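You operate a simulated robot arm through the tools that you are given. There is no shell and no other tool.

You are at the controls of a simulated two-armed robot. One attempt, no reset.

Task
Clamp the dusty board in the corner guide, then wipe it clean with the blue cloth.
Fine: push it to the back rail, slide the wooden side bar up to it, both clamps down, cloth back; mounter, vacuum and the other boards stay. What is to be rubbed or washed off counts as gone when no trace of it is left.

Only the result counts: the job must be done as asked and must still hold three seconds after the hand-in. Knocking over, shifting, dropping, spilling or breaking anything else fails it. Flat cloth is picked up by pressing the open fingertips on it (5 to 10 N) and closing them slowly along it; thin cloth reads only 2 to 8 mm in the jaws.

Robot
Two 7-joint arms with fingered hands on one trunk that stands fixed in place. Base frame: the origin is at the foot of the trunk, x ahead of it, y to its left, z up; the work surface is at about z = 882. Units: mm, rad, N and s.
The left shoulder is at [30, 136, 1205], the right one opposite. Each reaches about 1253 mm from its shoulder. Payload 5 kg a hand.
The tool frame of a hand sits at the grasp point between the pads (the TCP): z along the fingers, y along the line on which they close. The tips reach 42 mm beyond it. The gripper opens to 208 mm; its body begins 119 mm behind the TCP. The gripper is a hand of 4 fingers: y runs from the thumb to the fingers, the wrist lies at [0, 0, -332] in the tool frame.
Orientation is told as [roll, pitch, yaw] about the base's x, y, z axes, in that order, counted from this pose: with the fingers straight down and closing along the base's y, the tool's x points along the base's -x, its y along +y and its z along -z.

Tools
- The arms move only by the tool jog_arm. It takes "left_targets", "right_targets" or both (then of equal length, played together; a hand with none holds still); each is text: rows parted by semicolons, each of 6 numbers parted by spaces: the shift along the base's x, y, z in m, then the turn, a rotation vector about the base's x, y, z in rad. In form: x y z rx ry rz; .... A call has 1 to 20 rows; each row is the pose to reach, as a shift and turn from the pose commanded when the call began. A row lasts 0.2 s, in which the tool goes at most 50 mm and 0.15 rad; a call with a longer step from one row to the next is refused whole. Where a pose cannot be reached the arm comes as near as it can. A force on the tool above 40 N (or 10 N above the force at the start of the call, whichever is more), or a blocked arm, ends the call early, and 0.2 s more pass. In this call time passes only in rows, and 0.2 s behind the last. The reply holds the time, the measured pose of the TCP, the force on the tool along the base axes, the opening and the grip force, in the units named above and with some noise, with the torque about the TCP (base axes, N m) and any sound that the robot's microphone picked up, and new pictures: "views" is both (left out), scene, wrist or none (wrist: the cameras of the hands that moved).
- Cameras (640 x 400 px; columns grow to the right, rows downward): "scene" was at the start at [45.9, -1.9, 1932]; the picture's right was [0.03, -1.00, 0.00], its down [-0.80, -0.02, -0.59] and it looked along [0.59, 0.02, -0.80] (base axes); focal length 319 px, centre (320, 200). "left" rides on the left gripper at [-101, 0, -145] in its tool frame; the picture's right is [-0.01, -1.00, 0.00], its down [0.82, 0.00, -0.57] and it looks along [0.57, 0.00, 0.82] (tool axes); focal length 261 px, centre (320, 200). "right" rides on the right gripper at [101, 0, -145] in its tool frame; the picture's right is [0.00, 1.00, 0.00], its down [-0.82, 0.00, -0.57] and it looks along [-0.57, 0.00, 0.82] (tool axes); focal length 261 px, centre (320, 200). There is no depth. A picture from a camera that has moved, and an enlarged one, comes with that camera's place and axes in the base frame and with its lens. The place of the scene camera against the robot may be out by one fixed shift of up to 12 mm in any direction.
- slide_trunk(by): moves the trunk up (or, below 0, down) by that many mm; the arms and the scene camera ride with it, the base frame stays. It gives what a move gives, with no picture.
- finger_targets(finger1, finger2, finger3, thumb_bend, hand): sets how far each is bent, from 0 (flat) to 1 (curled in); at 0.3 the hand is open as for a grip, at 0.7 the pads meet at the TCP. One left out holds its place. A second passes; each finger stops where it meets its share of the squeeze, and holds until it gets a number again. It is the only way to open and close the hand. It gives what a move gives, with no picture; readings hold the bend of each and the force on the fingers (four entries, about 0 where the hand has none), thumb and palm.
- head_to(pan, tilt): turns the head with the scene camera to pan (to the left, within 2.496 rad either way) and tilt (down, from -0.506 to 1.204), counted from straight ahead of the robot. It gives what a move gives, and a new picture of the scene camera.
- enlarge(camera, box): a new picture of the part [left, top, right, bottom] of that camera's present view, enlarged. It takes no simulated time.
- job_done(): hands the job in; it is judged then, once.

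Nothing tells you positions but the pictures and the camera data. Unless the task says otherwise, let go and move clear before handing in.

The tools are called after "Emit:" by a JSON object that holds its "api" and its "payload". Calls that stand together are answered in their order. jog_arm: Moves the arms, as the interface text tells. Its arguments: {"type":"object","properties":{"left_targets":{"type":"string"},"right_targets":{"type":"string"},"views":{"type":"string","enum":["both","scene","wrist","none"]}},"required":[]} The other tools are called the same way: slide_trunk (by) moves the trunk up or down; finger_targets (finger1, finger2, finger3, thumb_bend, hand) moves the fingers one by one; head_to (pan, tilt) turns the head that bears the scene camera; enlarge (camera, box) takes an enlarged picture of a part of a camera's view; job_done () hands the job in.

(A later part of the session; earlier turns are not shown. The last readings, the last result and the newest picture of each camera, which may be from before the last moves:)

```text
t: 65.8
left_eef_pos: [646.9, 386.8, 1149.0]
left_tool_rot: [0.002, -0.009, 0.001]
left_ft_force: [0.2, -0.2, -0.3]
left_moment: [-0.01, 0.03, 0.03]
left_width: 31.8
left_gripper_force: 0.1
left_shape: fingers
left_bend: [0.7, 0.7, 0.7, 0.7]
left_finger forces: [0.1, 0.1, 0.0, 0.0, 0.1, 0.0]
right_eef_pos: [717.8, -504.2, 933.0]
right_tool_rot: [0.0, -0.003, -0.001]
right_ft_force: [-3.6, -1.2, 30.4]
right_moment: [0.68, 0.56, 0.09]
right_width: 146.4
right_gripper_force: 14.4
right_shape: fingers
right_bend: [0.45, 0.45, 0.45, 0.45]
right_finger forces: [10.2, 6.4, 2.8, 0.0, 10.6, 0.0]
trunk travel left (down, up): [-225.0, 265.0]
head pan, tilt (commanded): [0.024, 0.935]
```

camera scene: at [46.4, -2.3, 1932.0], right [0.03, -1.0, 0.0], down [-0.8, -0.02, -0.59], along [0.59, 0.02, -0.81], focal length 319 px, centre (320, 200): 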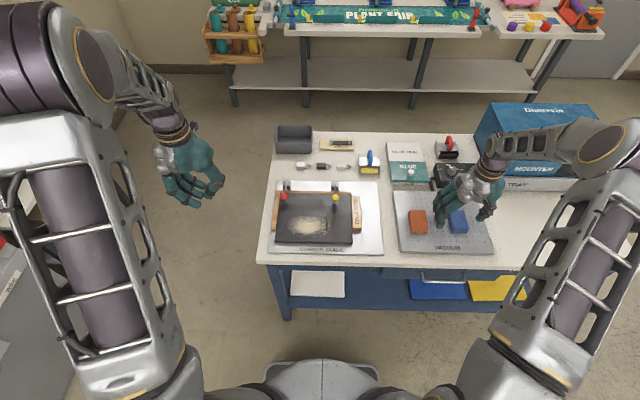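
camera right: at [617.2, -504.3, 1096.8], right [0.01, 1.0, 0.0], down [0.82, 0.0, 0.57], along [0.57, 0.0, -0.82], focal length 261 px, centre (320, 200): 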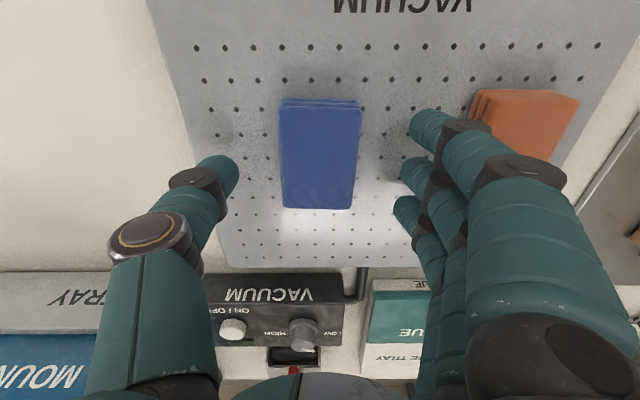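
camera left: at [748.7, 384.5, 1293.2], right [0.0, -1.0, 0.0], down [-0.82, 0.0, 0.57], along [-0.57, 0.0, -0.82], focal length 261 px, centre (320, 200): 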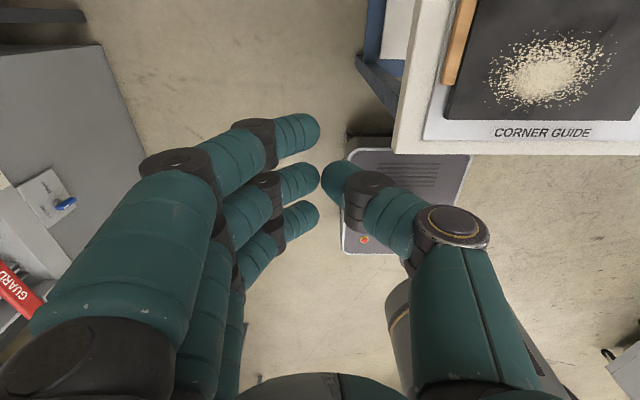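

The fingertips touched the plate, so at this opening they reach 51 mm below the TCP. I'll lift 6 mm to unload them, then close in stages around the cloth while keeping the tips just above the plate.

Emit:
{"api": "jog_arm", "payload": {"right_targets": "0 0 0.003 0 0 0; 0 0 0.006 0 0 0", "views": "none"}}

Emit:
{"api": "finger_targets", "payload": {"hand": "right", "finger1": 0.58, "finger2": 0.58, "finger3": 0.58, "thumb_bend": 0.58}}

Emit:
{"api": "enlarge", "payload": {"camera": "right", "box": [200, 40, 520, 240]}}

```text
t: 66.4
left_eef_pos: [649.4, 385.4, 1147.6]
left_tool_rot: [0.001, -0.009, 0.001]
left_ft_force: [-0.3, -0.4, -0.6]
left_moment: [0.0, 0.02, 0.0]
left_width: 31.8
left_gripper_force: 0.1
left_shape: fingers
left_bend: [0.7, 0.7, 0.7, 0.7]
left_finger forces: [0.1, 0.0, 0.0, 0.0, 0.1, 0.0]
right_eef_pos: [718.4, -504.9, 934.7]
right_tool_rot: [-0.001, 0.003, -0.001]
right_ft_force: [-0.4, 0.3, -1.0]
right_moment: [0.0, 0.0, 0.02]
right_width: 147.0
right_gripper_force: 0.3
right_shape: fingers
right_bend: [0.45, 0.45, 0.45, 0.45]
right_finger forces: [0.0, 0.0, 0.0, 0.0, 0.1, 0.0]
trunk travel left (down, up): [-225.0, 265.0]
head pan, tilt (commanded): [0.024, 0.935]
```

```text
t: 67.4
left_eef_pos: [649.3, 387.0, 1147.9]
left_tool_rot: [0.002, -0.008, 0.001]
left_ft_force: [-0.9, -0.2, -0.2]
left_moment: [0.0, -0.02, -0.01]
left_width: 31.7
left_gripper_force: 0.0
left_shape: fingers
left_bend: [0.7, 0.7, 0.7, 0.7]
left_finger forces: [0.0, 0.0, 0.0, 0.1, 0.1, 0.1]
right_eef_pos: [719.2, -504.9, 935.8]
right_tool_rot: [-0.001, 0.002, 0.0]
right_ft_force: [0.4, 1.0, -0.2]
right_moment: [-0.03, 0.0, -0.01]
right_width: 86.4
right_gripper_force: 0.1
right_shape: fingers
right_bend: [0.57, 0.57, 0.57, 0.57]
right_finger forces: [0.0, 0.1, 0.1, 0.1, 0.0, 0.1]
trunk travel left (down, up): [-225.0, 265.0]
head pan, tilt (commanded): [0.024, 0.935]
```

```text
2.00 times, centred on (360, 140) of right
camera zoom: at [616.9, -503.9, 1080.9], right [0.0, 1.0, 0.0], down [0.82, 0.0, 0.57], along [0.57, 0.0, -0.82], focal length 521 px, centre (240, 320)
```

zoom: 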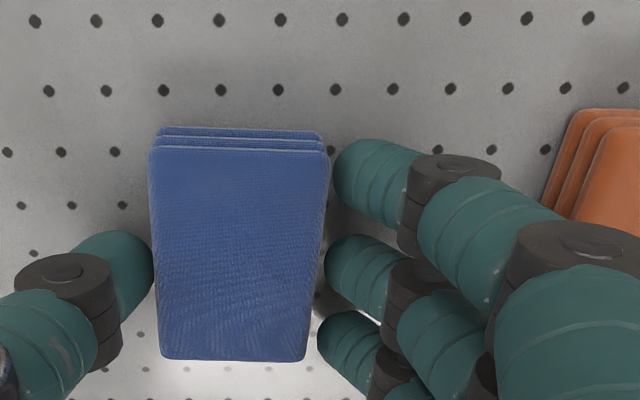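

The fingers are now close to both sides of the cloth. I'll lower 6 mm so the tips sit low on its sides, then close onto it.

Emit:
{"api": "jog_arm", "payload": {"right_targets": "0 0 -0.002 0 0 0; 0 0 -0.004 0 0 0; 0 0 -0.006 0 0 0", "views": "none"}}

Emit:
{"api": "finger_targets", "payload": {"hand": "right", "finger1": 0.64, "finger2": 0.64, "finger3": 0.64, "thumb_bend": 0.64}}

Emit:
{"api": "enlarge", "payload": {"camera": "right", "box": [200, 40, 520, 240]}}

Emit:
{"api": "enlarge", "payload": {"camera": "scene", "box": [400, 180, 500, 250]}}

```text
t: 68.2
left_eef_pos: [646.1, 386.7, 1148.5]
left_tool_rot: [-0.001, -0.007, 0.002]
left_ft_force: [0.3, 0.2, -0.3]
left_moment: [-0.02, 0.01, 0.02]
left_width: 31.9
left_gripper_force: 0.0
left_shape: fingers
left_bend: [0.7, 0.7, 0.7, 0.7]
left_finger forces: [0.0, 0.0, 0.0, 0.1, 0.0, 0.0]
right_eef_pos: [717.5, -504.6, 932.9]
right_tool_rot: [-0.003, -0.003, -0.001]
right_ft_force: [-6.3, -1.2, 33.9]
right_moment: [-0.92, 0.58, -0.22]
right_width: 85.8
right_gripper_force: 16.9
right_shape: fingers
right_bend: [0.57, 0.57, 0.57, 0.57]
right_finger forces: [5.7, 2.8, 0.7, 0.1, 24.4, 0.0]
trunk travel left (down, up): [-225.0, 265.0]
head pan, tilt (commanded): [0.024, 0.935]
```

```text
t: 69.2
left_eef_pos: [647.2, 388.2, 1148.9]
left_tool_rot: [-0.001, -0.009, 0.003]
left_ft_force: [1.2, 0.5, -0.5]
left_moment: [-0.02, 0.03, -0.01]
left_width: 31.5
left_gripper_force: 0.1
left_shape: fingers
left_bend: [0.7, 0.7, 0.7, 0.7]
left_finger forces: [0.1, 0.0, 0.0, 0.1, 0.0, 0.0]
right_eef_pos: [718.7, -503.8, 932.6]
right_tool_rot: [-0.002, -0.003, 0.0]
right_ft_force: [-0.3, -3.4, 37.1]
right_moment: [-1.81, 0.24, -0.06]
right_width: 78.3
right_gripper_force: 33.5
right_shape: fingers
right_bend: [0.6, 0.6, 0.61, 0.61]
right_finger forces: [10.8, 5.7, 4.7, 0.0, 46.4, 0.0]
trunk travel left (down, up): [-225.0, 265.0]
head pan, tilt (commanded): [0.024, 0.935]
```

```text
2.00 times, centred on (360, 140) of right
camera zoom: at [616.4, -503.5, 1077.4], right [0.0, 1.0, 0.0], down [0.82, 0.0, 0.57], along [0.57, 0.0, -0.82], focal length 521 px, centre (240, 320)
```

zoom: 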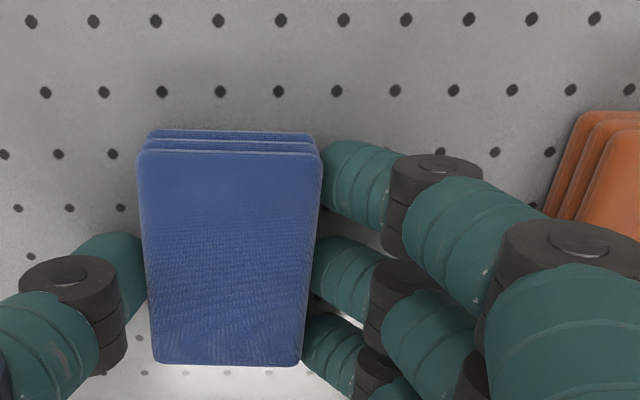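

```text
5.71 times, centred on (450, 215) of scene
camera zoom: at [42.8, 0.0, 1932.2], right [0.03, -1.0, 0.0], down [-0.8, -0.02, -0.59], along [0.59, 0.01, -0.8], focal length 1823 px, centre (-423, 114)
```

zoom: 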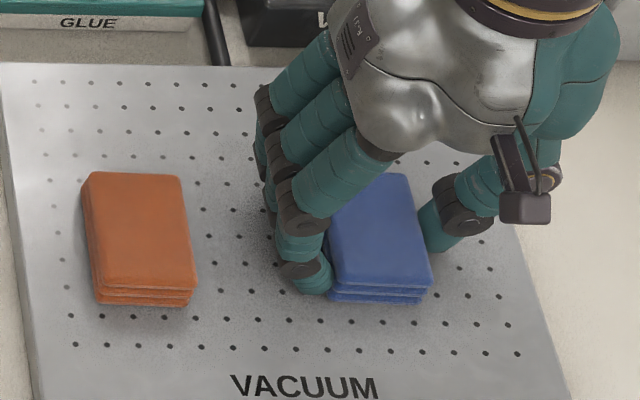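

The fingers have reached the cloth's sides, but the thumb is bearing hard on the plate. I'll raise 4 mm to relieve that, then continue closing gently.

Emit:
{"api": "jog_arm", "payload": {"right_targets": "0 0 0.002 0 0 0; 0 0 0.004 0 0 0", "views": "none"}}

Emit:
{"api": "enlarge", "payload": {"camera": "right", "box": [200, 40, 520, 240]}}

```text
t: 69.8
left_eef_pos: [647.4, 386.8, 1147.2]
left_tool_rot: [0.0, -0.007, 0.001]
left_ft_force: [-0.7, 0.5, -0.3]
left_moment: [0.02, -0.02, 0.0]
left_width: 31.7
left_gripper_force: 0.0
left_shape: fingers
left_bend: [0.7, 0.7, 0.7, 0.7]
left_finger forces: [0.1, 0.1, 0.0, 0.0, 0.0, 0.0]
right_eef_pos: [717.4, -503.6, 932.8]
right_tool_rot: [0.001, 0.002, 0.001]
right_ft_force: [3.6, -1.6, 11.1]
right_moment: [-0.59, -0.38, 0.24]
right_width: 78.4
right_gripper_force: 20.9
right_shape: fingers
right_bend: [0.6, 0.6, 0.61, 0.61]
right_finger forces: [5.9, 5.5, 5.0, 0.1, 25.6, 0.0]
trunk travel left (down, up): [-225.0, 265.0]
head pan, tilt (commanded): [0.024, 0.935]
```

```text
2.00 times, centred on (360, 140) of right
camera zoom: at [616.5, -503.2, 1078.2], right [0.0, 1.0, 0.0], down [0.82, 0.0, 0.57], along [0.57, 0.0, -0.82], focal length 521 px, centre (240, 320)
```

zoom: 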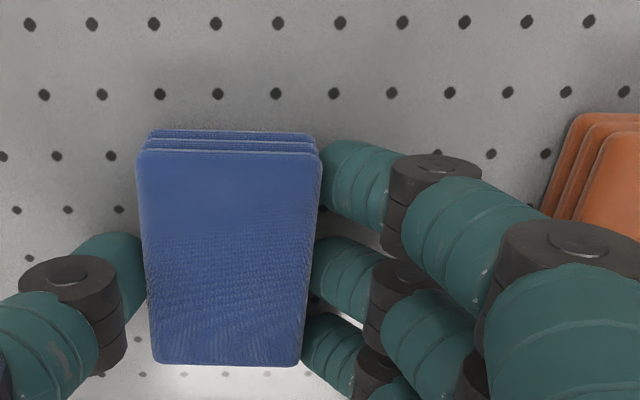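

The fingers (about 5 N each) and the thumb now oppose each other across the cloth. I'll lift 15 mm slowly to test the grip.

Emit:
{"api": "jog_arm", "payload": {"right_targets": "0 0 0.003 0 0 0; 0 0 0.006 0 0 0; 0 0 0.01 0 0 0; 0 0 0.015 0 0 0", "views": "none"}}

Emit:
{"api": "enlarge", "payload": {"camera": "right", "box": [200, 40, 520, 240]}}

Emit:
{"api": "enlarge", "payload": {"camera": "scene", "box": [400, 180, 500, 250]}}

```text
t: 70.8
left_eef_pos: [648.2, 385.7, 1147.9]
left_tool_rot: [0.001, -0.006, 0.002]
left_ft_force: [-0.6, 0.4, 0.5]
left_moment: [-0.02, -0.02, 0.02]
left_width: 31.5
left_gripper_force: 0.1
left_shape: fingers
left_bend: [0.7, 0.7, 0.7, 0.7]
left_finger forces: [0.0, 0.0, 0.0, 0.0, 0.0, 0.0]
right_eef_pos: [718.2, -504.5, 949.9]
right_tool_rot: [0.001, 0.0, 0.001]
right_ft_force: [-0.1, 0.6, -1.6]
right_moment: [0.04, -0.02, 0.0]
right_width: 78.7
right_gripper_force: 16.0
right_shape: fingers
right_bend: [0.6, 0.6, 0.61, 0.61]
right_finger forces: [6.0, 5.5, 4.9, 0.1, 16.5, 0.0]
trunk travel left (down, up): [-225.0, 265.0]
head pan, tilt (commanded): [0.024, 0.935]
```

```text
2.00 times, centred on (360, 140) of right
camera zoom: at [616.6, -503.3, 1094.6], right [0.0, 1.0, 0.0], down [0.82, 0.0, 0.57], along [0.57, 0.0, -0.82], focal length 521 px, centre (240, 320)
```

zoom: 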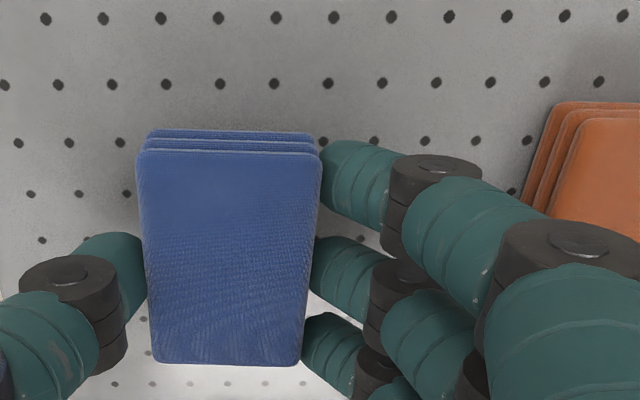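

```text
5.71 times, centred on (450, 215) of scene
camera zoom: at [45.5, -1.7, 1932.0], right [0.03, -1.0, 0.0], down [-0.8, -0.02, -0.59], along [0.59, 0.01, -0.8], focal length 1823 px, centre (-423, 114)
```

zoom: 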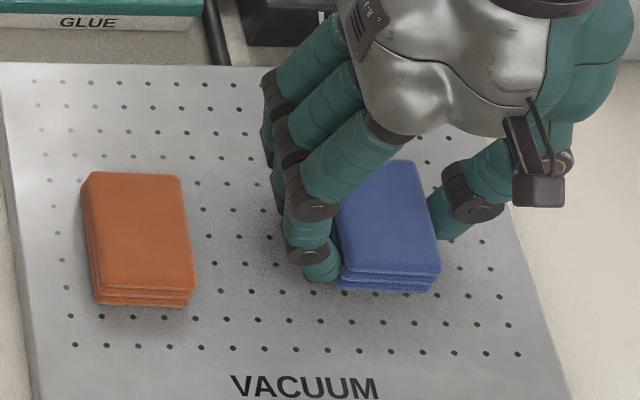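

The cloth lifted cleanly. The fingertips are level with its underside, though, so I'll set it back down, re-grip about 4 mm higher, and let the cloth protrude below the fingers for wiping.

Emit:
{"api": "jog_arm", "payload": {"right_targets": "0 0 -0.005 0 0 0; 0 0 -0.01 0 0 0; 0 0 -0.0135 0 0 0; 0 0 -0.0155 0 0 0", "views": "none"}}

Emit:
{"api": "finger_targets", "payload": {"hand": "right", "finger1": 0.57, "finger2": 0.57, "finger3": 0.57, "thumb_bend": 0.57}}

```text
t: 71.8
left_eef_pos: [649.1, 385.6, 1147.8]
left_tool_rot: [0.003, -0.008, 0.002]
left_ft_force: [-0.6, 0.1, 0.0]
left_moment: [-0.02, 0.0, 0.0]
left_width: 32.0
left_gripper_force: 0.1
left_shape: fingers
left_bend: [0.7, 0.7, 0.7, 0.7]
left_finger forces: [0.1, 0.0, 0.0, 0.0, 0.1, 0.0]
right_eef_pos: [719.0, -504.8, 934.1]
right_tool_rot: [-0.001, 0.0, 0.001]
right_ft_force: [0.8, 0.3, -0.5]
right_moment: [-0.01, -0.04, -0.03]
right_width: 78.3
right_gripper_force: 16.7
right_shape: fingers
right_bend: [0.6, 0.6, 0.61, 0.61]
right_finger forces: [6.0, 5.5, 4.9, 0.0, 16.4, 0.0]
trunk travel left (down, up): [-225.0, 265.0]
head pan, tilt (commanded): [0.024, 0.935]
```

```text
t: 72.8
left_eef_pos: [647.9, 385.6, 1147.6]
left_tool_rot: [0.002, -0.006, 0.004]
left_ft_force: [-0.1, 0.2, 0.0]
left_moment: [0.0, -0.01, 0.01]
left_width: 32.0
left_gripper_force: 0.1
left_shape: fingers
left_bend: [0.7, 0.7, 0.7, 0.7]
left_finger forces: [0.0, 0.1, 0.0, 0.1, 0.0, 0.0]
right_eef_pos: [718.3, -503.5, 934.1]
right_tool_rot: [0.001, -0.002, -0.001]
right_ft_force: [2.9, 0.5, 7.2]
right_moment: [-0.36, -0.12, 0.12]
right_width: 88.7
right_gripper_force: 3.8
right_shape: fingers
right_bend: [0.56, 0.56, 0.56, 0.56]
right_finger forces: [0.1, 0.0, 0.0, 0.1, 7.8, 0.0]
trunk travel left (down, up): [-225.0, 265.0]
head pan, tilt (commanded): [0.024, 0.935]
```

The cloth is back on the plate and released. I'll raise 4.5 mm and re-grip.

Emit:
{"api": "jog_arm", "payload": {"right_targets": "0 0 0.002 0 0 0; 0 0 0.0045 0 0 0", "views": "none"}}

Emit:
{"api": "finger_targets", "payload": {"hand": "right", "finger1": 0.65, "finger2": 0.65, "finger3": 0.65, "thumb_bend": 0.65}}

Emit:
{"api": "enlarge", "payload": {"camera": "right", "box": [200, 40, 520, 240]}}

```text
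t: 73.4
left_eef_pos: [648.1, 385.8, 1147.4]
left_tool_rot: [0.002, -0.007, 0.004]
left_ft_force: [0.7, 0.3, -0.6]
left_moment: [-0.02, -0.04, -0.03]
left_width: 31.5
left_gripper_force: 0.1
left_shape: fingers
left_bend: [0.7, 0.7, 0.7, 0.7]
left_finger forces: [0.0, 0.0, 0.0, 0.0, 0.1, 0.0]
right_eef_pos: [718.9, -503.0, 937.5]
right_tool_rot: [0.001, 0.001, 0.001]
right_ft_force: [0.7, 0.2, 0.4]
right_moment: [-0.01, 0.02, 0.01]
right_width: 89.4
right_gripper_force: 0.0
right_shape: fingers
right_bend: [0.56, 0.56, 0.56, 0.56]
right_finger forces: [0.1, 0.0, 0.0, 0.1, 0.1, 0.0]
trunk travel left (down, up): [-225.0, 265.0]
head pan, tilt (commanded): [0.024, 0.935]
```

```text
t: 74.4
left_eef_pos: [648.5, 385.7, 1147.4]
left_tool_rot: [0.002, -0.007, 0.002]
left_ft_force: [-0.3, 0.4, -0.4]
left_moment: [0.03, 0.02, 0.01]
left_width: 31.6
left_gripper_force: 0.1
left_shape: fingers
left_bend: [0.7, 0.7, 0.7, 0.7]
left_finger forces: [0.0, 0.0, 0.1, 0.0, 0.1, 0.0]
right_eef_pos: [717.9, -503.4, 937.8]
right_tool_rot: [0.001, 0.0, -0.001]
right_ft_force: [-0.4, 0.3, -0.4]
right_moment: [-0.01, 0.06, 0.02]
right_width: 77.9
right_gripper_force: 19.8
right_shape: fingers
right_bend: [0.6, 0.6, 0.6, 0.61]
right_finger forces: [6.8, 6.8, 6.4, 0.1, 19.9, 0.1]
trunk travel left (down, up): [-225.0, 265.0]
head pan, tilt (commanded): [0.024, 0.935]
```

```text
2.00 times, centred on (360, 140) of right
camera zoom: at [616.7, -503.5, 1083.0], right [0.01, 1.0, 0.0], down [0.82, 0.0, 0.57], along [0.57, 0.0, -0.82], focal length 521 px, centre (240, 320)
```

zoom: 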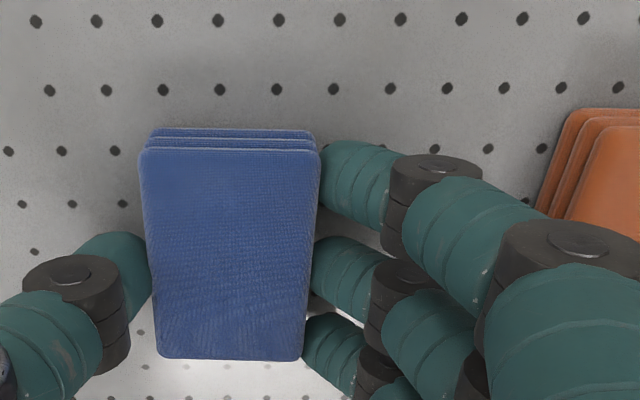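

The grip is even (about 6.7 N per finger, 20 N on the thumb), and the cloth now sits about 4 mm below the fingertips. I'll lift it, carry it over the bench to the right end of the dusty area, and hover there.

Emit:
{"api": "jog_arm", "payload": {"right_targets": "0 0 0.02 0 0 0; 0 0 0.05 0 0 0; 0 0.01 0.085 0 0 0; -0.002 0.05 0.1 0 0 0; -0.006 0.09 0.1 0 0 0; -0.01 0.13 0.1 0 0 0; -0.014 0.17 0.1 0 0 0; -0.018 0.21 0.1 0 0 0; -0.022 0.25 0.1 0 0 0; -0.026 0.29 0.1 0 0 0; -0.03 0.33 0.1 0 0 0; -0.034 0.37 0.1 0 0 0; -0.038 0.41 0.1 0 0 0; -0.038 0.443 0.085 0 0 0", "views": "both"}}

Emit:
{"api": "enlarge", "payload": {"camera": "right", "box": [180, 0, 560, 240]}}

Emit:
{"api": "enlarge", "payload": {"camera": "scene", "box": [260, 165, 400, 265]}}

```text
t: 77.4
left_eef_pos: [649.4, 386.8, 1145.8]
left_tool_rot: [0.001, -0.004, 0.002]
left_ft_force: [0.7, 0.9, -0.4]
left_moment: [-0.13, 0.05, 0.01]
left_width: 32.0
left_gripper_force: 0.1
left_shape: fingers
left_bend: [0.7, 0.7, 0.7, 0.7]
left_finger forces: [0.1, 0.0, 0.0, 0.1, 0.1, 0.1]
right_eef_pos: [682.0, -60.0, 1022.3]
right_tool_rot: [0.0, 0.003, -0.001]
right_ft_force: [1.2, -1.2, -0.3]
right_moment: [0.0, 0.1, 0.01]
right_width: 78.2
right_gripper_force: 19.7
right_shape: fingers
right_bend: [0.6, 0.6, 0.6, 0.61]
right_finger forces: [6.7, 6.7, 6.4, 0.0, 19.7, 0.1]
trunk travel left (down, up): [-225.0, 265.0]
head pan, tilt (commanded): [0.024, 0.935]
camera scene: at [47.3, -0.1, 1931.9], right [0.03, -1.0, 0.0], down [-0.81, -0.02, -0.59], along [0.59, 0.01, -0.81], focal length 319 px, centre (320, 200)
camera right: at [580.5, -58.8, 1167.6], right [0.01, 1.0, 0.0], down [0.82, 0.0, 0.57], along [0.57, 0.0, -0.82], focal length 261 px, centre (320, 200)
```

scene: 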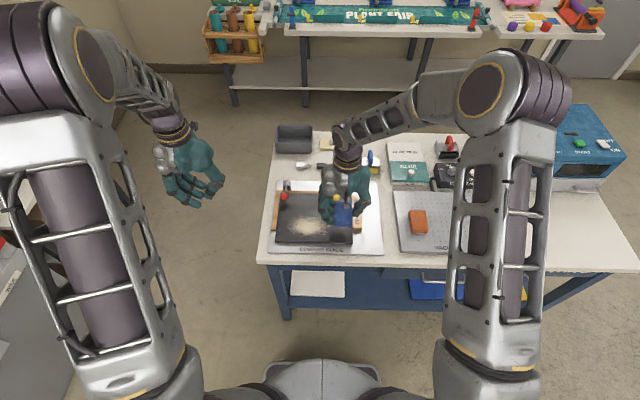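
right: 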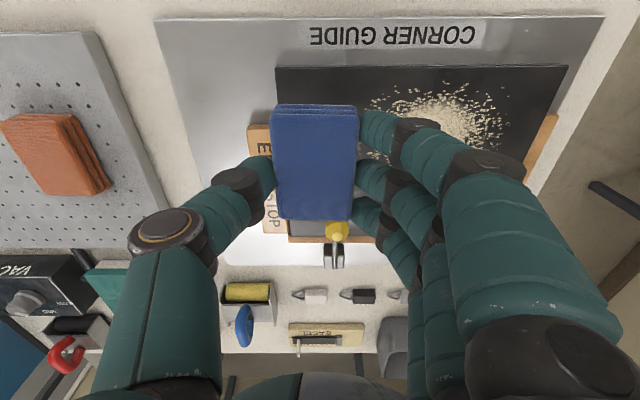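

```text
1.67 times, centred on (370, 120) of right
camera zoom: at [580.5, -58.8, 1167.6], right [0.01, 1.0, 0.0], down [0.82, 0.0, 0.57], along [0.57, 0.0, -0.82], focal length 434 px, centre (237, 333)
```

zoom: 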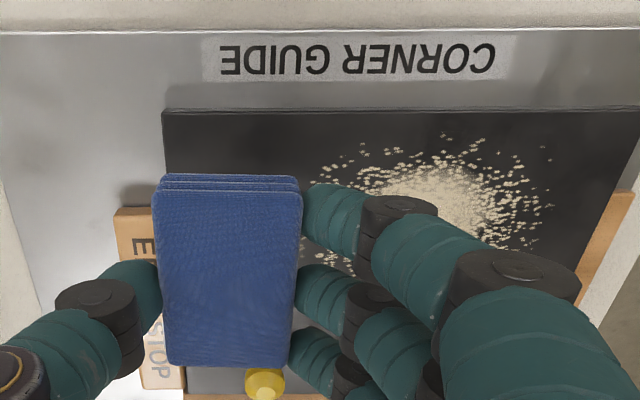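

```text
4.00 times, centred on (330, 215) of scene
camera zoom: at [47.3, -0.1, 1931.9], right [0.03, -1.0, 0.0], down [-0.81, -0.02, -0.59], along [0.59, 0.01, -0.81], focal length 1276 px, centre (280, 140)
```

zoom: 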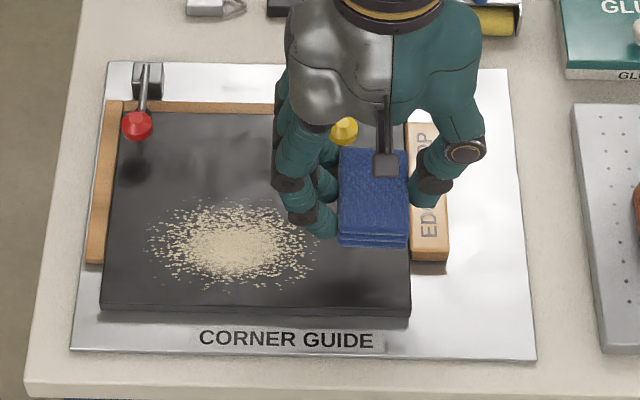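

The cloth is hovering over the right side of the board. I'll move to TCP x ≈ 668 for the first pass and lower until the cloth presses lightly.

Emit:
{"api": "jog_arm", "payload": {"right_targets": "-0.014 0 -0.025 0 0 0; -0.014 0 -0.05 0 0 0; -0.014 0 -0.07 0 0 0; -0.014 0 -0.078 0 0 0; -0.014 0 -0.082 0 0 0", "views": "none"}}

Emit:
{"api": "enlarge", "payload": {"camera": "scene", "box": [260, 165, 400, 265]}}

```text
t: 78.6
left_eef_pos: [648.3, 387.4, 1147.1]
left_tool_rot: [0.001, -0.008, 0.001]
left_ft_force: [0.0, 0.8, 0.3]
left_moment: [0.01, 0.0, 0.01]
left_width: 31.5
left_gripper_force: 0.1
left_shape: fingers
left_bend: [0.7, 0.7, 0.7, 0.7]
left_finger forces: [0.0, 0.1, 0.1, 0.0, 0.0, 0.0]
right_eef_pos: [667.9, -61.4, 940.2]
right_tool_rot: [0.001, 0.0, 0.0]
right_ft_force: [0.3, -0.2, -0.7]
right_moment: [0.03, 0.02, -0.01]
right_width: 77.8
right_gripper_force: 19.8
right_shape: fingers
right_bend: [0.6, 0.6, 0.6, 0.61]
right_finger forces: [6.6, 6.7, 6.3, 0.0, 19.7, 0.1]
trunk travel left (down, up): [-225.0, 265.0]
head pan, tilt (commanded): [0.024, 0.935]
```

```text
4.00 times, centred on (330, 215) of scene
camera zoom: at [45.8, -1.9, 1932.0], right [0.03, -1.0, 0.0], down [-0.8, -0.02, -0.59], along [0.59, 0.02, -0.8], focal length 1276 px, centre (280, 140)
```

zoom: 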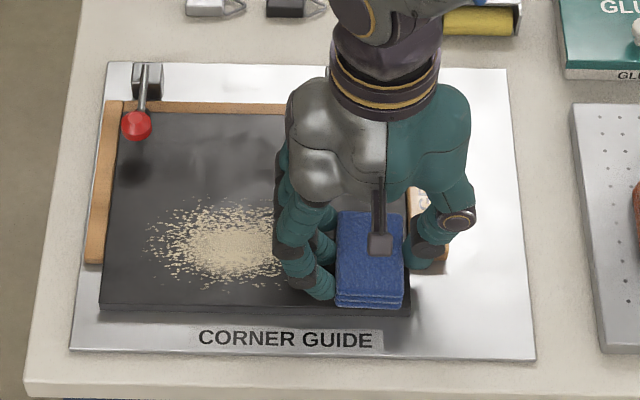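

It's just above the board with no contact yet. I'll lower in sub-millimetre steps until a light press shows.

Emit:
{"api": "jog_arm", "payload": {"right_targets": "0 0 -0.001 0 0 0; 0 0 -0.002 0 0 0", "views": "none"}}

Emit:
{"api": "jog_arm", "payload": {"right_targets": "0 0 -0.0005 0 0 0; 0 0 -0.001 0 0 0", "views": "none"}}

```text
t: 79.2
left_eef_pos: [647.6, 384.3, 1148.2]
left_tool_rot: [0.001, -0.007, 0.002]
left_ft_force: [0.4, -0.3, -0.4]
left_moment: [0.02, -0.02, 0.01]
left_width: 31.8
left_gripper_force: 0.0
left_shape: fingers
left_bend: [0.7, 0.7, 0.7, 0.7]
left_finger forces: [0.0, 0.0, 0.1, 0.0, 0.0, 0.0]
right_eef_pos: [666.9, -60.6, 940.0]
right_tool_rot: [0.001, 0.0, -0.001]
right_ft_force: [-0.9, 0.3, 4.7]
right_moment: [-0.24, 0.07, 0.0]
right_width: 77.6
right_gripper_force: 20.6
right_shape: fingers
right_bend: [0.6, 0.6, 0.6, 0.61]
right_finger forces: [7.0, 6.7, 6.4, 0.0, 20.8, 0.1]
trunk travel left (down, up): [-225.0, 265.0]
head pan, tilt (commanded): [0.024, 0.935]
```

```text
t: 79.8
left_eef_pos: [647.3, 385.3, 1148.5]
left_tool_rot: [0.002, -0.008, 0.001]
left_ft_force: [-0.2, -0.5, -0.1]
left_moment: [0.02, -0.01, 0.05]
left_width: 31.7
left_gripper_force: 0.1
left_shape: fingers
left_bend: [0.7, 0.7, 0.7, 0.7]
left_finger forces: [0.0, 0.0, 0.0, 0.0, 0.0, 0.0]
right_eef_pos: [666.8, -61.3, 939.8]
right_tool_rot: [0.0, -0.002, 0.0]
right_ft_force: [0.4, 0.2, 12.1]
right_moment: [-0.43, 0.05, 0.02]
right_width: 77.6
right_gripper_force: 22.2
right_shape: fingers
right_bend: [0.6, 0.6, 0.6, 0.61]
right_finger forces: [7.6, 7.3, 7.0, 0.0, 21.9, 0.0]
trunk travel left (down, up): [-225.0, 265.0]
head pan, tilt (commanded): [0.024, 0.935]
```

The cloth presses at about 12 N. I'll make the first stroke to the left across the dusty area.

Emit:
{"api": "jog_arm", "payload": {"right_targets": "0 0.012 0 0 0 0; 0 0.024 0 0 0 0; 0 0.036 0 0 0 0; 0 0.048 0 0 0 0; 0 0.06 0 0 0 0; 0 0.072 0 0 0 0; 0 0.084 0 0 0 0; 0 0.096 0 0 0 0; 0 0.108 0 0 0 0; 0 0.12 0 0 0 0; 0 0.132 0 0 0 0; 0 0.144 0 0 0 0; 0 0.156 0 0 0 0; 0 0.168 0 0 0 0; 0 0.18 0 0 0 0; 0 0.192 0 0 0 0; 0 0.204 0 0 0 0; 0 0.214 0 0 0 0", "views": "both"}}

Emit:
{"api": "enlarge", "payload": {"camera": "scene", "box": [260, 165, 400, 265]}}

Emit:
{"api": "enlarge", "payload": {"camera": "right", "box": [0, 0, 500, 260]}}

```text
t: 83.6
left_eef_pos: [647.9, 385.6, 1148.7]
left_tool_rot: [0.002, -0.007, 0.001]
left_ft_force: [-0.4, -0.6, 0.2]
left_moment: [-0.02, 0.02, -0.01]
left_width: 31.5
left_gripper_force: 0.0
left_shape: fingers
left_bend: [0.7, 0.7, 0.7, 0.7]
left_finger forces: [0.0, 0.0, 0.0, 0.0, 0.0, 0.0]
right_eef_pos: [666.0, 153.1, 937.2]
right_tool_rot: [0.001, -0.001, -0.001]
right_ft_force: [1.0, -2.7, 7.5]
right_moment: [-0.45, -0.01, 0.05]
right_width: 77.7
right_gripper_force: 20.2
right_shape: fingers
right_bend: [0.61, 0.61, 0.61, 0.61]
right_finger forces: [6.7, 6.6, 6.2, 0.1, 21.8, 0.1]
trunk travel left (down, up): [-225.0, 265.0]
head pan, tilt (commanded): [0.024, 0.935]
camera scene: at [45.3, -1.6, 1932.0], right [0.03, -1.0, 0.0], down [-0.8, -0.02, -0.59], along [0.59, 0.01, -0.8], focal length 319 px, centre (320, 200)
camera right: at [563.8, 154.2, 1083.3], right [0.01, 1.0, 0.0], down [0.82, 0.0, 0.57], along [0.57, 0.0, -0.82], focal length 261 px, centre (320, 200)
```

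scene: 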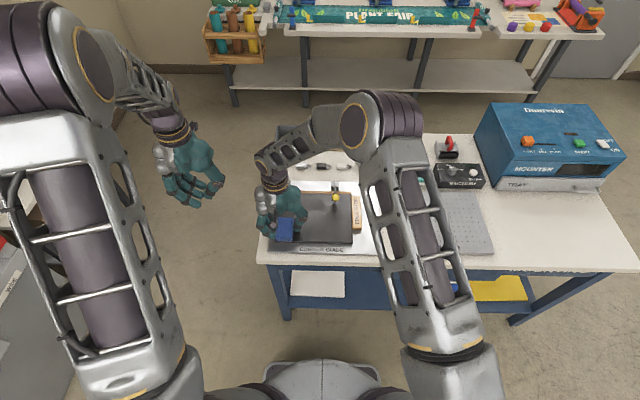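
right: 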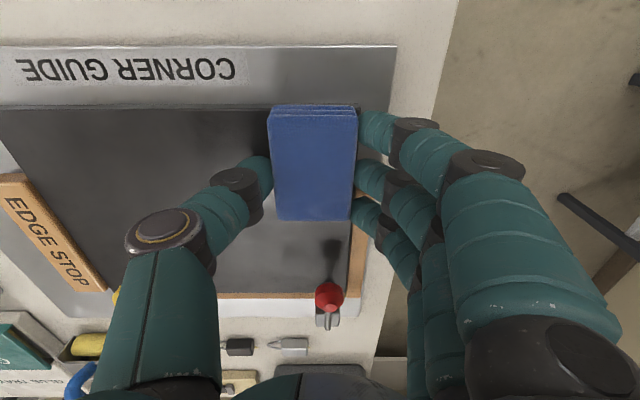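

```text
4.00 times, centred on (330, 215) of scene
camera zoom: at [45.3, -1.6, 1932.0], right [0.03, -1.0, 0.0], down [-0.8, -0.02, -0.59], along [0.59, 0.01, -0.8], focal length 1276 px, centre (280, 140)
```

zoom: 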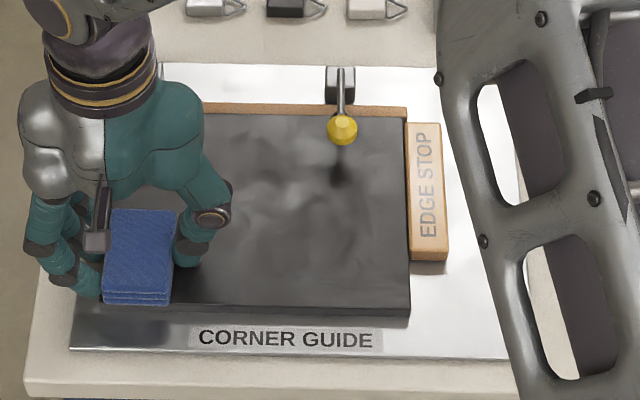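

```text
1.28 times, centred on (250, 130) of right
camera zoom: at [563.8, 154.2, 1083.3], right [0.01, 1.0, 0.0], down [0.82, 0.0, 0.57], along [0.57, 0.0, -0.82], focal length 334 px, centre (410, 290)
```

zoom: 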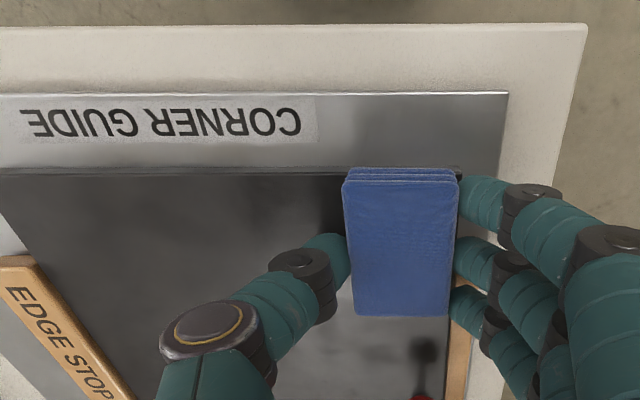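

The dust in the swept band is gone. I'll shift 46 mm toward the back with the cloth still pressed, staying clear of the clamp knobs, and sweep back to the right.

Emit:
{"api": "jog_arm", "payload": {"right_targets": "0.012 0 0 0 0 0; 0.024 0 0 0 0 0; 0.036 0 0 0 0 0; 0.046 0 0 0 0 0; 0.046 -0.014 0 0 0 0; 0.046 -0.028 0 0 0 0; 0.046 -0.042 0 0 0 0; 0.046 -0.056 0 0 0 0; 0.046 -0.07 0 0 0 0; 0.046 -0.084 0 0 0 0; 0.046 -0.098 0 0 0 0; 0.046 -0.112 0 0 0 0; 0.046 -0.126 0 0 0 0; 0.046 -0.14 0 0 0 0; 0.046 -0.154 0 0 0 0; 0.046 -0.168 0 0 0 0; 0.046 -0.182 0 0 0 0; 0.046 -0.196 0 0 0 0; 0.046 -0.21 0 0 0 0", "views": "both"}}

Emit:
{"api": "enlarge", "payload": {"camera": "scene", "box": [260, 165, 400, 265]}}

Emit:
{"api": "enlarge", "payload": {"camera": "right", "box": [240, 0, 640, 240]}}

```text
t: 87.6
left_eef_pos: [647.5, 384.7, 1148.0]
left_tool_rot: [0.002, -0.006, 0.002]
left_ft_force: [0.3, -0.5, -0.4]
left_moment: [0.05, 0.0, 0.04]
left_width: 31.7
left_gripper_force: 0.1
left_shape: fingers
left_bend: [0.7, 0.7, 0.7, 0.7]
left_finger forces: [0.0, 0.0, 0.0, 0.0, 0.1, 0.1]
right_eef_pos: [713.2, -58.4, 939.3]
right_tool_rot: [-0.001, 0.0, 0.001]
right_ft_force: [-0.3, 0.6, 4.1]
right_moment: [-0.08, 0.05, -0.02]
right_width: 77.8
right_gripper_force: 20.9
right_shape: fingers
right_bend: [0.6, 0.61, 0.61, 0.61]
right_finger forces: [7.5, 7.5, 6.9, 0.1, 21.0, 0.0]
trunk travel left (down, up): [-225.0, 265.0]
head pan, tilt (commanded): [0.024, 0.935]
camera scene: at [45.4, -2.2, 1932.1], right [0.03, -1.0, 0.0], down [-0.8, -0.02, -0.59], along [0.59, 0.02, -0.8], focal length 319 px, centre (320, 200)
camera right: at [611.8, -57.6, 1083.4], right [0.0, 1.0, 0.0], down [0.82, 0.0, 0.57], along [0.57, 0.0, -0.82], focal length 261 px, centre (320, 200)
```

scene: 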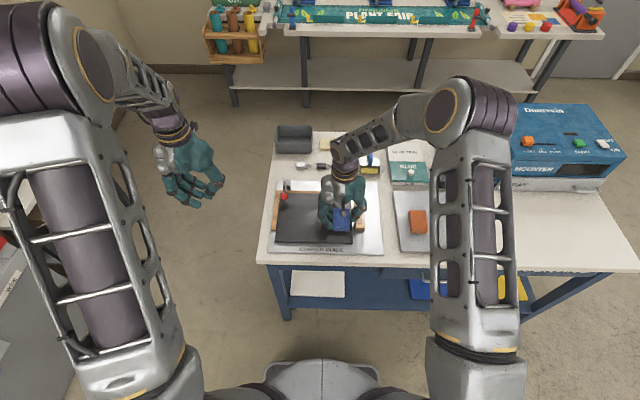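
right: 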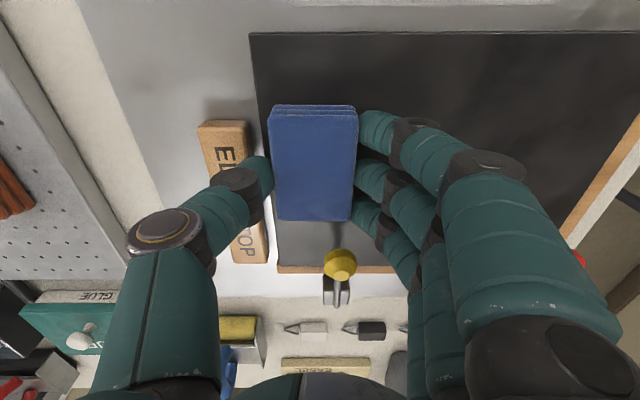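

```text
4.00 times, centred on (330, 215) of scene
camera zoom: at [45.4, -2.2, 1932.1], right [0.03, -1.0, 0.0], down [-0.8, -0.02, -0.59], along [0.59, 0.02, -0.8], focal length 1276 px, centre (280, 140)
```

zoom: 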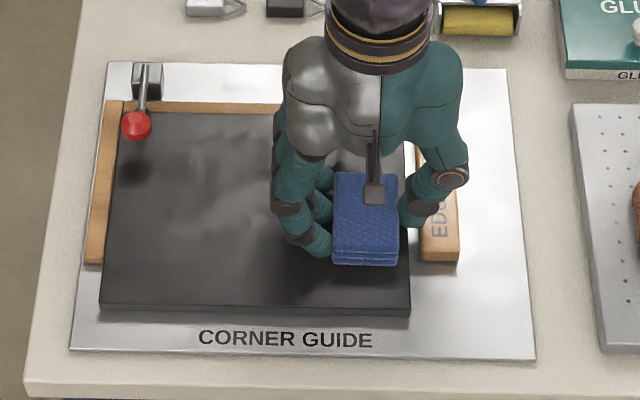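

```text
1.60 times, centred on (440, 120) of right
camera zoom: at [611.8, -57.6, 1083.4], right [0.0, 1.0, 0.0], down [0.82, 0.0, 0.57], along [0.57, 0.0, -0.82], focal length 417 px, centre (128, 328)
```

zoom: 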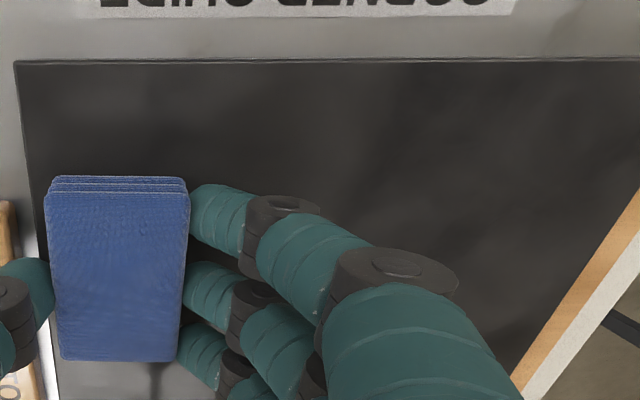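

The board looks clean, but the EDGE STOP seems nudged, probably by my thumb at the right end of the stroke. I'll lift the cloth clear and inspect both.

Emit:
{"api": "jog_arm", "payload": {"right_targets": "0 0.005 0.01 0 0 0; 0 0.005 0.04 0 0 0; 0 0.005 0.08 0 0 0; 0 -0.03 0.1 0 0 0; 0 -0.08 0.1 0 0 0; 0 -0.13 0.1 0 0 0; 0 -0.18 0.1 0 0 0; 0 -0.23 0.1 0 0 0", "views": "both"}}

Emit:
{"api": "enlarge", "payload": {"camera": "scene", "box": [265, 180, 370, 255]}}

Emit:
{"api": "enlarge", "payload": {"camera": "scene", "box": [330, 185, 380, 240]}}

Emit:
{"api": "enlarge", "payload": {"camera": "right", "box": [400, 0, 640, 180]}}

```text
t: 89.4
left_eef_pos: [648.0, 384.6, 1148.8]
left_tool_rot: [0.001, -0.006, 0.001]
left_ft_force: [-0.1, -1.3, 0.2]
left_moment: [0.15, -0.02, 0.0]
left_width: 31.7
left_gripper_force: 0.0
left_shape: fingers
left_bend: [0.7, 0.7, 0.7, 0.7]
left_finger forces: [0.1, 0.0, 0.0, 0.0, 0.0, 0.1]
right_eef_pos: [712.9, -286.7, 1036.7]
right_tool_rot: [0.001, 0.0, 0.001]
right_ft_force: [0.3, 0.6, -1.3]
right_moment: [-0.15, 0.01, 0.03]
right_width: 77.9
right_gripper_force: 19.5
right_shape: fingers
right_bend: [0.6, 0.61, 0.61, 0.61]
right_finger forces: [6.7, 6.7, 6.4, 0.0, 19.8, 0.0]
trunk travel left (down, up): [-225.0, 265.0]
head pan, tilt (commanded): [0.024, 0.935]
camera scene: at [45.3, -3.8, 1932.0], right [0.03, -1.0, 0.0], down [-0.8, -0.02, -0.59], along [0.59, 0.02, -0.8], focal length 319 px, centre (320, 200)
camera right: at [610.8, -286.7, 1181.7], right [0.0, 1.0, 0.0], down [0.82, 0.0, 0.57], along [0.57, 0.0, -0.82], focal length 261 px, centre (320, 200)
```

scene: 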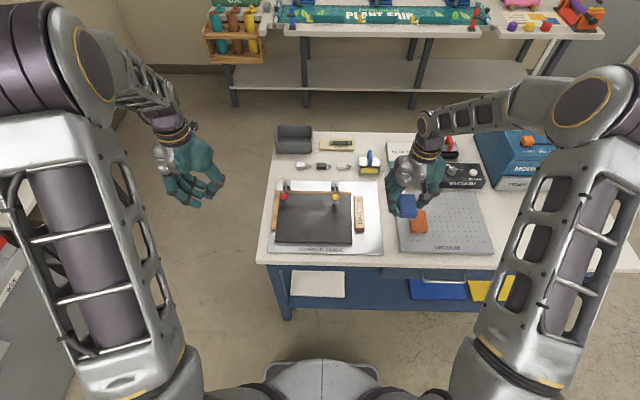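
right: 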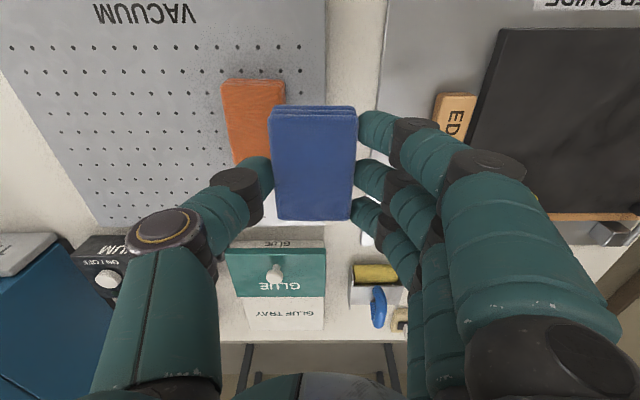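

```text
5.33 times, centred on (318, 218) of scene
camera zoom: at [45.3, -3.8, 1932.0], right [0.03, -1.0, 0.0], down [-0.8, -0.02, -0.59], along [0.59, 0.02, -0.8], focal length 1702 px, centre (333, 107)
```

zoom: 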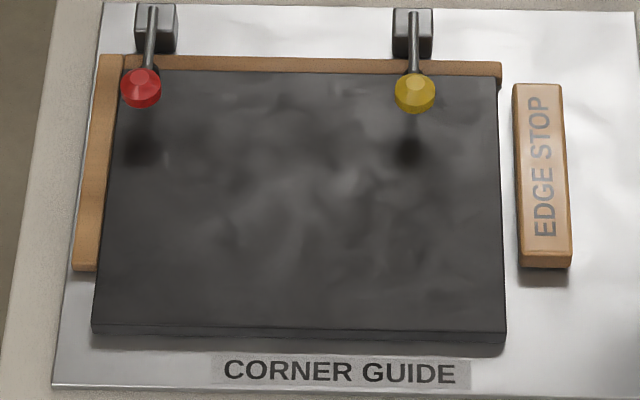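

```text
7.27 times, centred on (355, 212) of scene
camera zoom: at [45.3, -3.8, 1932.0], right [0.03, -1.0, 0.0], down [-0.8, -0.02, -0.59], along [0.59, 0.02, -0.8], focal length 2321 px, centre (66, 109)
```

zoom: 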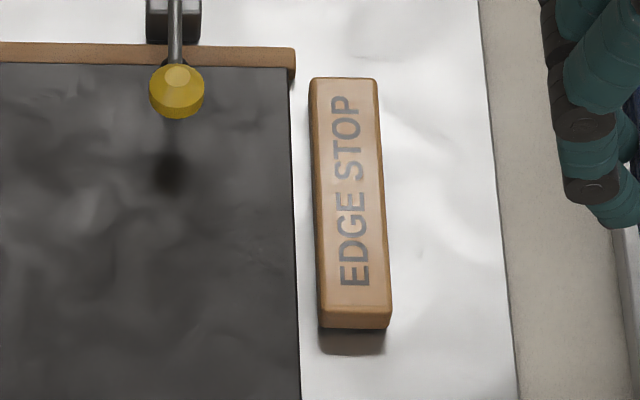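

```text
2.22 times, centred on (520, 90) of right
camera zoom: at [610.8, -286.7, 1181.7], right [0.0, 1.0, 0.0], down [0.82, 0.0, 0.57], along [0.57, 0.0, -0.82], focal length 579 px, centre (-124, 444)
```

zoom: 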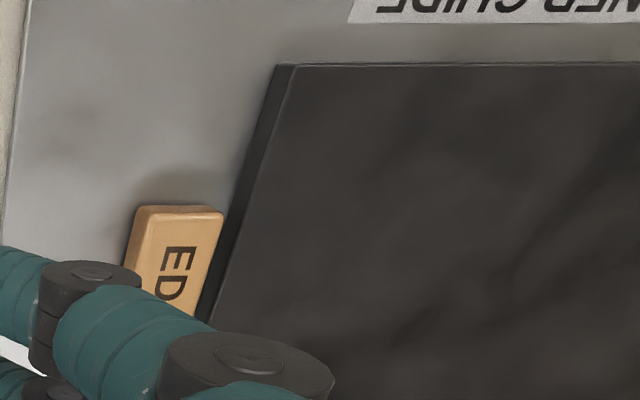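

The dust looks gone, but the stop was knocked about 10 mm away from the board, so I'll push it back after returning the cloth. First I'll zoom in on the board for any leftover grains.

Emit:
{"api": "enlarge", "payload": {"camera": "scene", "box": [280, 200, 320, 225]}}

Emit:
{"api": "enlarge", "payload": {"camera": "scene", "box": [315, 200, 355, 225]}}

Emit:
{"api": "enlarge", "payload": {"camera": "scene", "box": [275, 222, 315, 247]}}

Emit:
{"api": "enlarge", "payload": {"camera": "scene", "box": [313, 222, 353, 247]}}

Emit:
{"api": "enlarge", "payload": {"camera": "scene", "box": [275, 185, 355, 205]}}

```text
16.00 times, centred on (300, 212) of scene
camera zoom: at [45.3, -3.8, 1932.0], right [0.03, -1.0, 0.0], down [-0.8, -0.02, -0.59], along [0.59, 0.02, -0.8], focal length 5105 px, centre (640, 0)
```

zoom: 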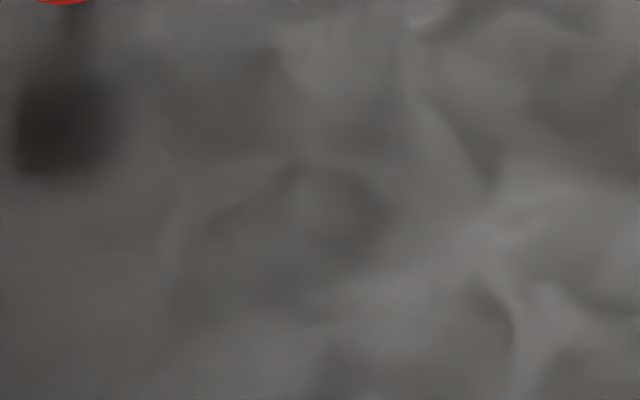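

```text
16.00 times, centred on (335, 212) of scene
camera zoom: at [45.3, -3.8, 1932.0], right [0.03, -1.0, 0.0], down [-0.8, -0.02, -0.59], along [0.59, 0.02, -0.8], focal length 5105 px, centre (80, 0)
```

zoom: 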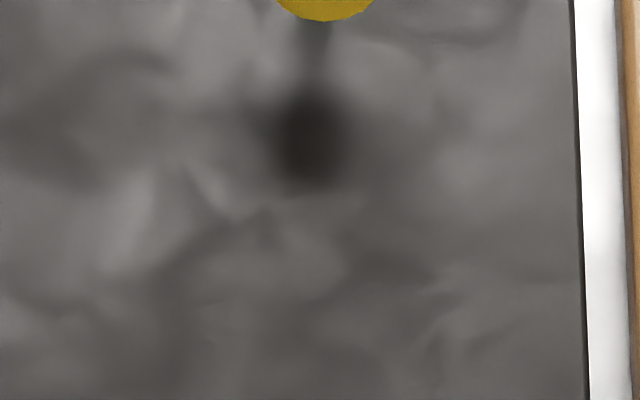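

```text
16.00 times, centred on (295, 234) of scene
camera zoom: at [45.3, -3.8, 1932.0], right [0.03, -1.0, 0.0], down [-0.8, -0.02, -0.59], along [0.59, 0.02, -0.8], focal length 5105 px, centre (720, -352)
```

zoom: 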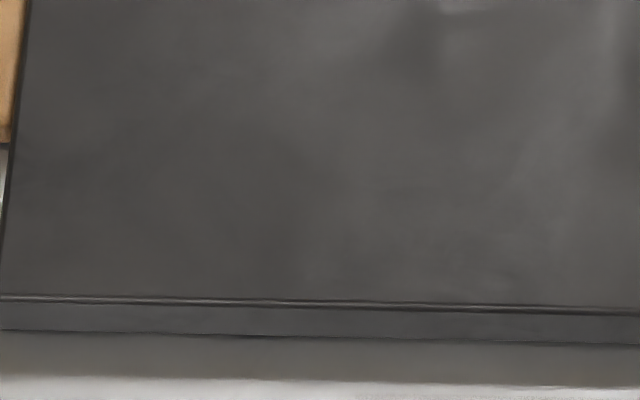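

```text
16.00 times, centred on (333, 234) of scene
camera zoom: at [45.3, -3.8, 1932.0], right [0.03, -1.0, 0.0], down [-0.8, -0.02, -0.59], along [0.59, 0.02, -0.8], focal length 5105 px, centre (112, -352)
```

zoom: 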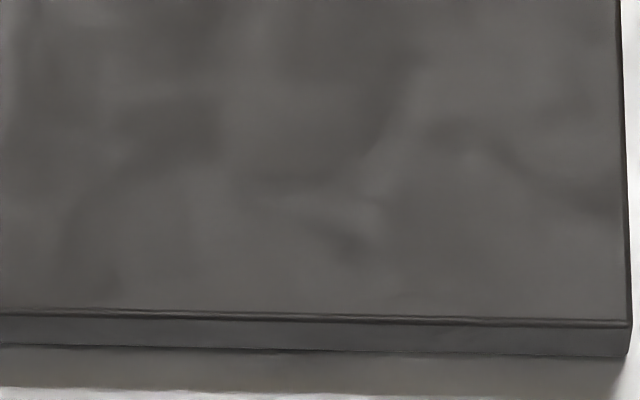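

```text
8.00 times, centred on (315, 195) of scene
camera zoom: at [45.3, -3.8, 1932.0], right [0.03, -1.0, 0.0], down [-0.8, -0.02, -0.59], along [0.59, 0.02, -0.8], focal length 2553 px, centre (360, 240)
```

zoom: 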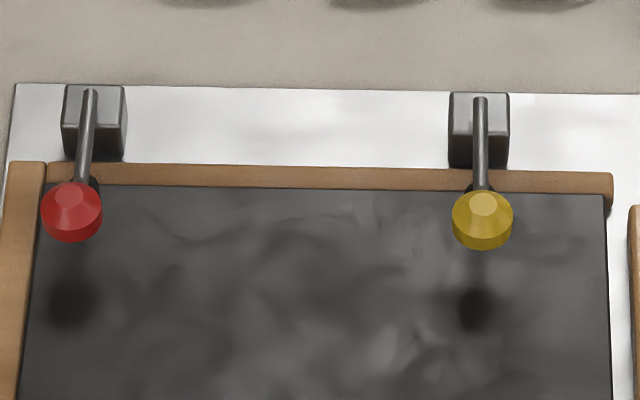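

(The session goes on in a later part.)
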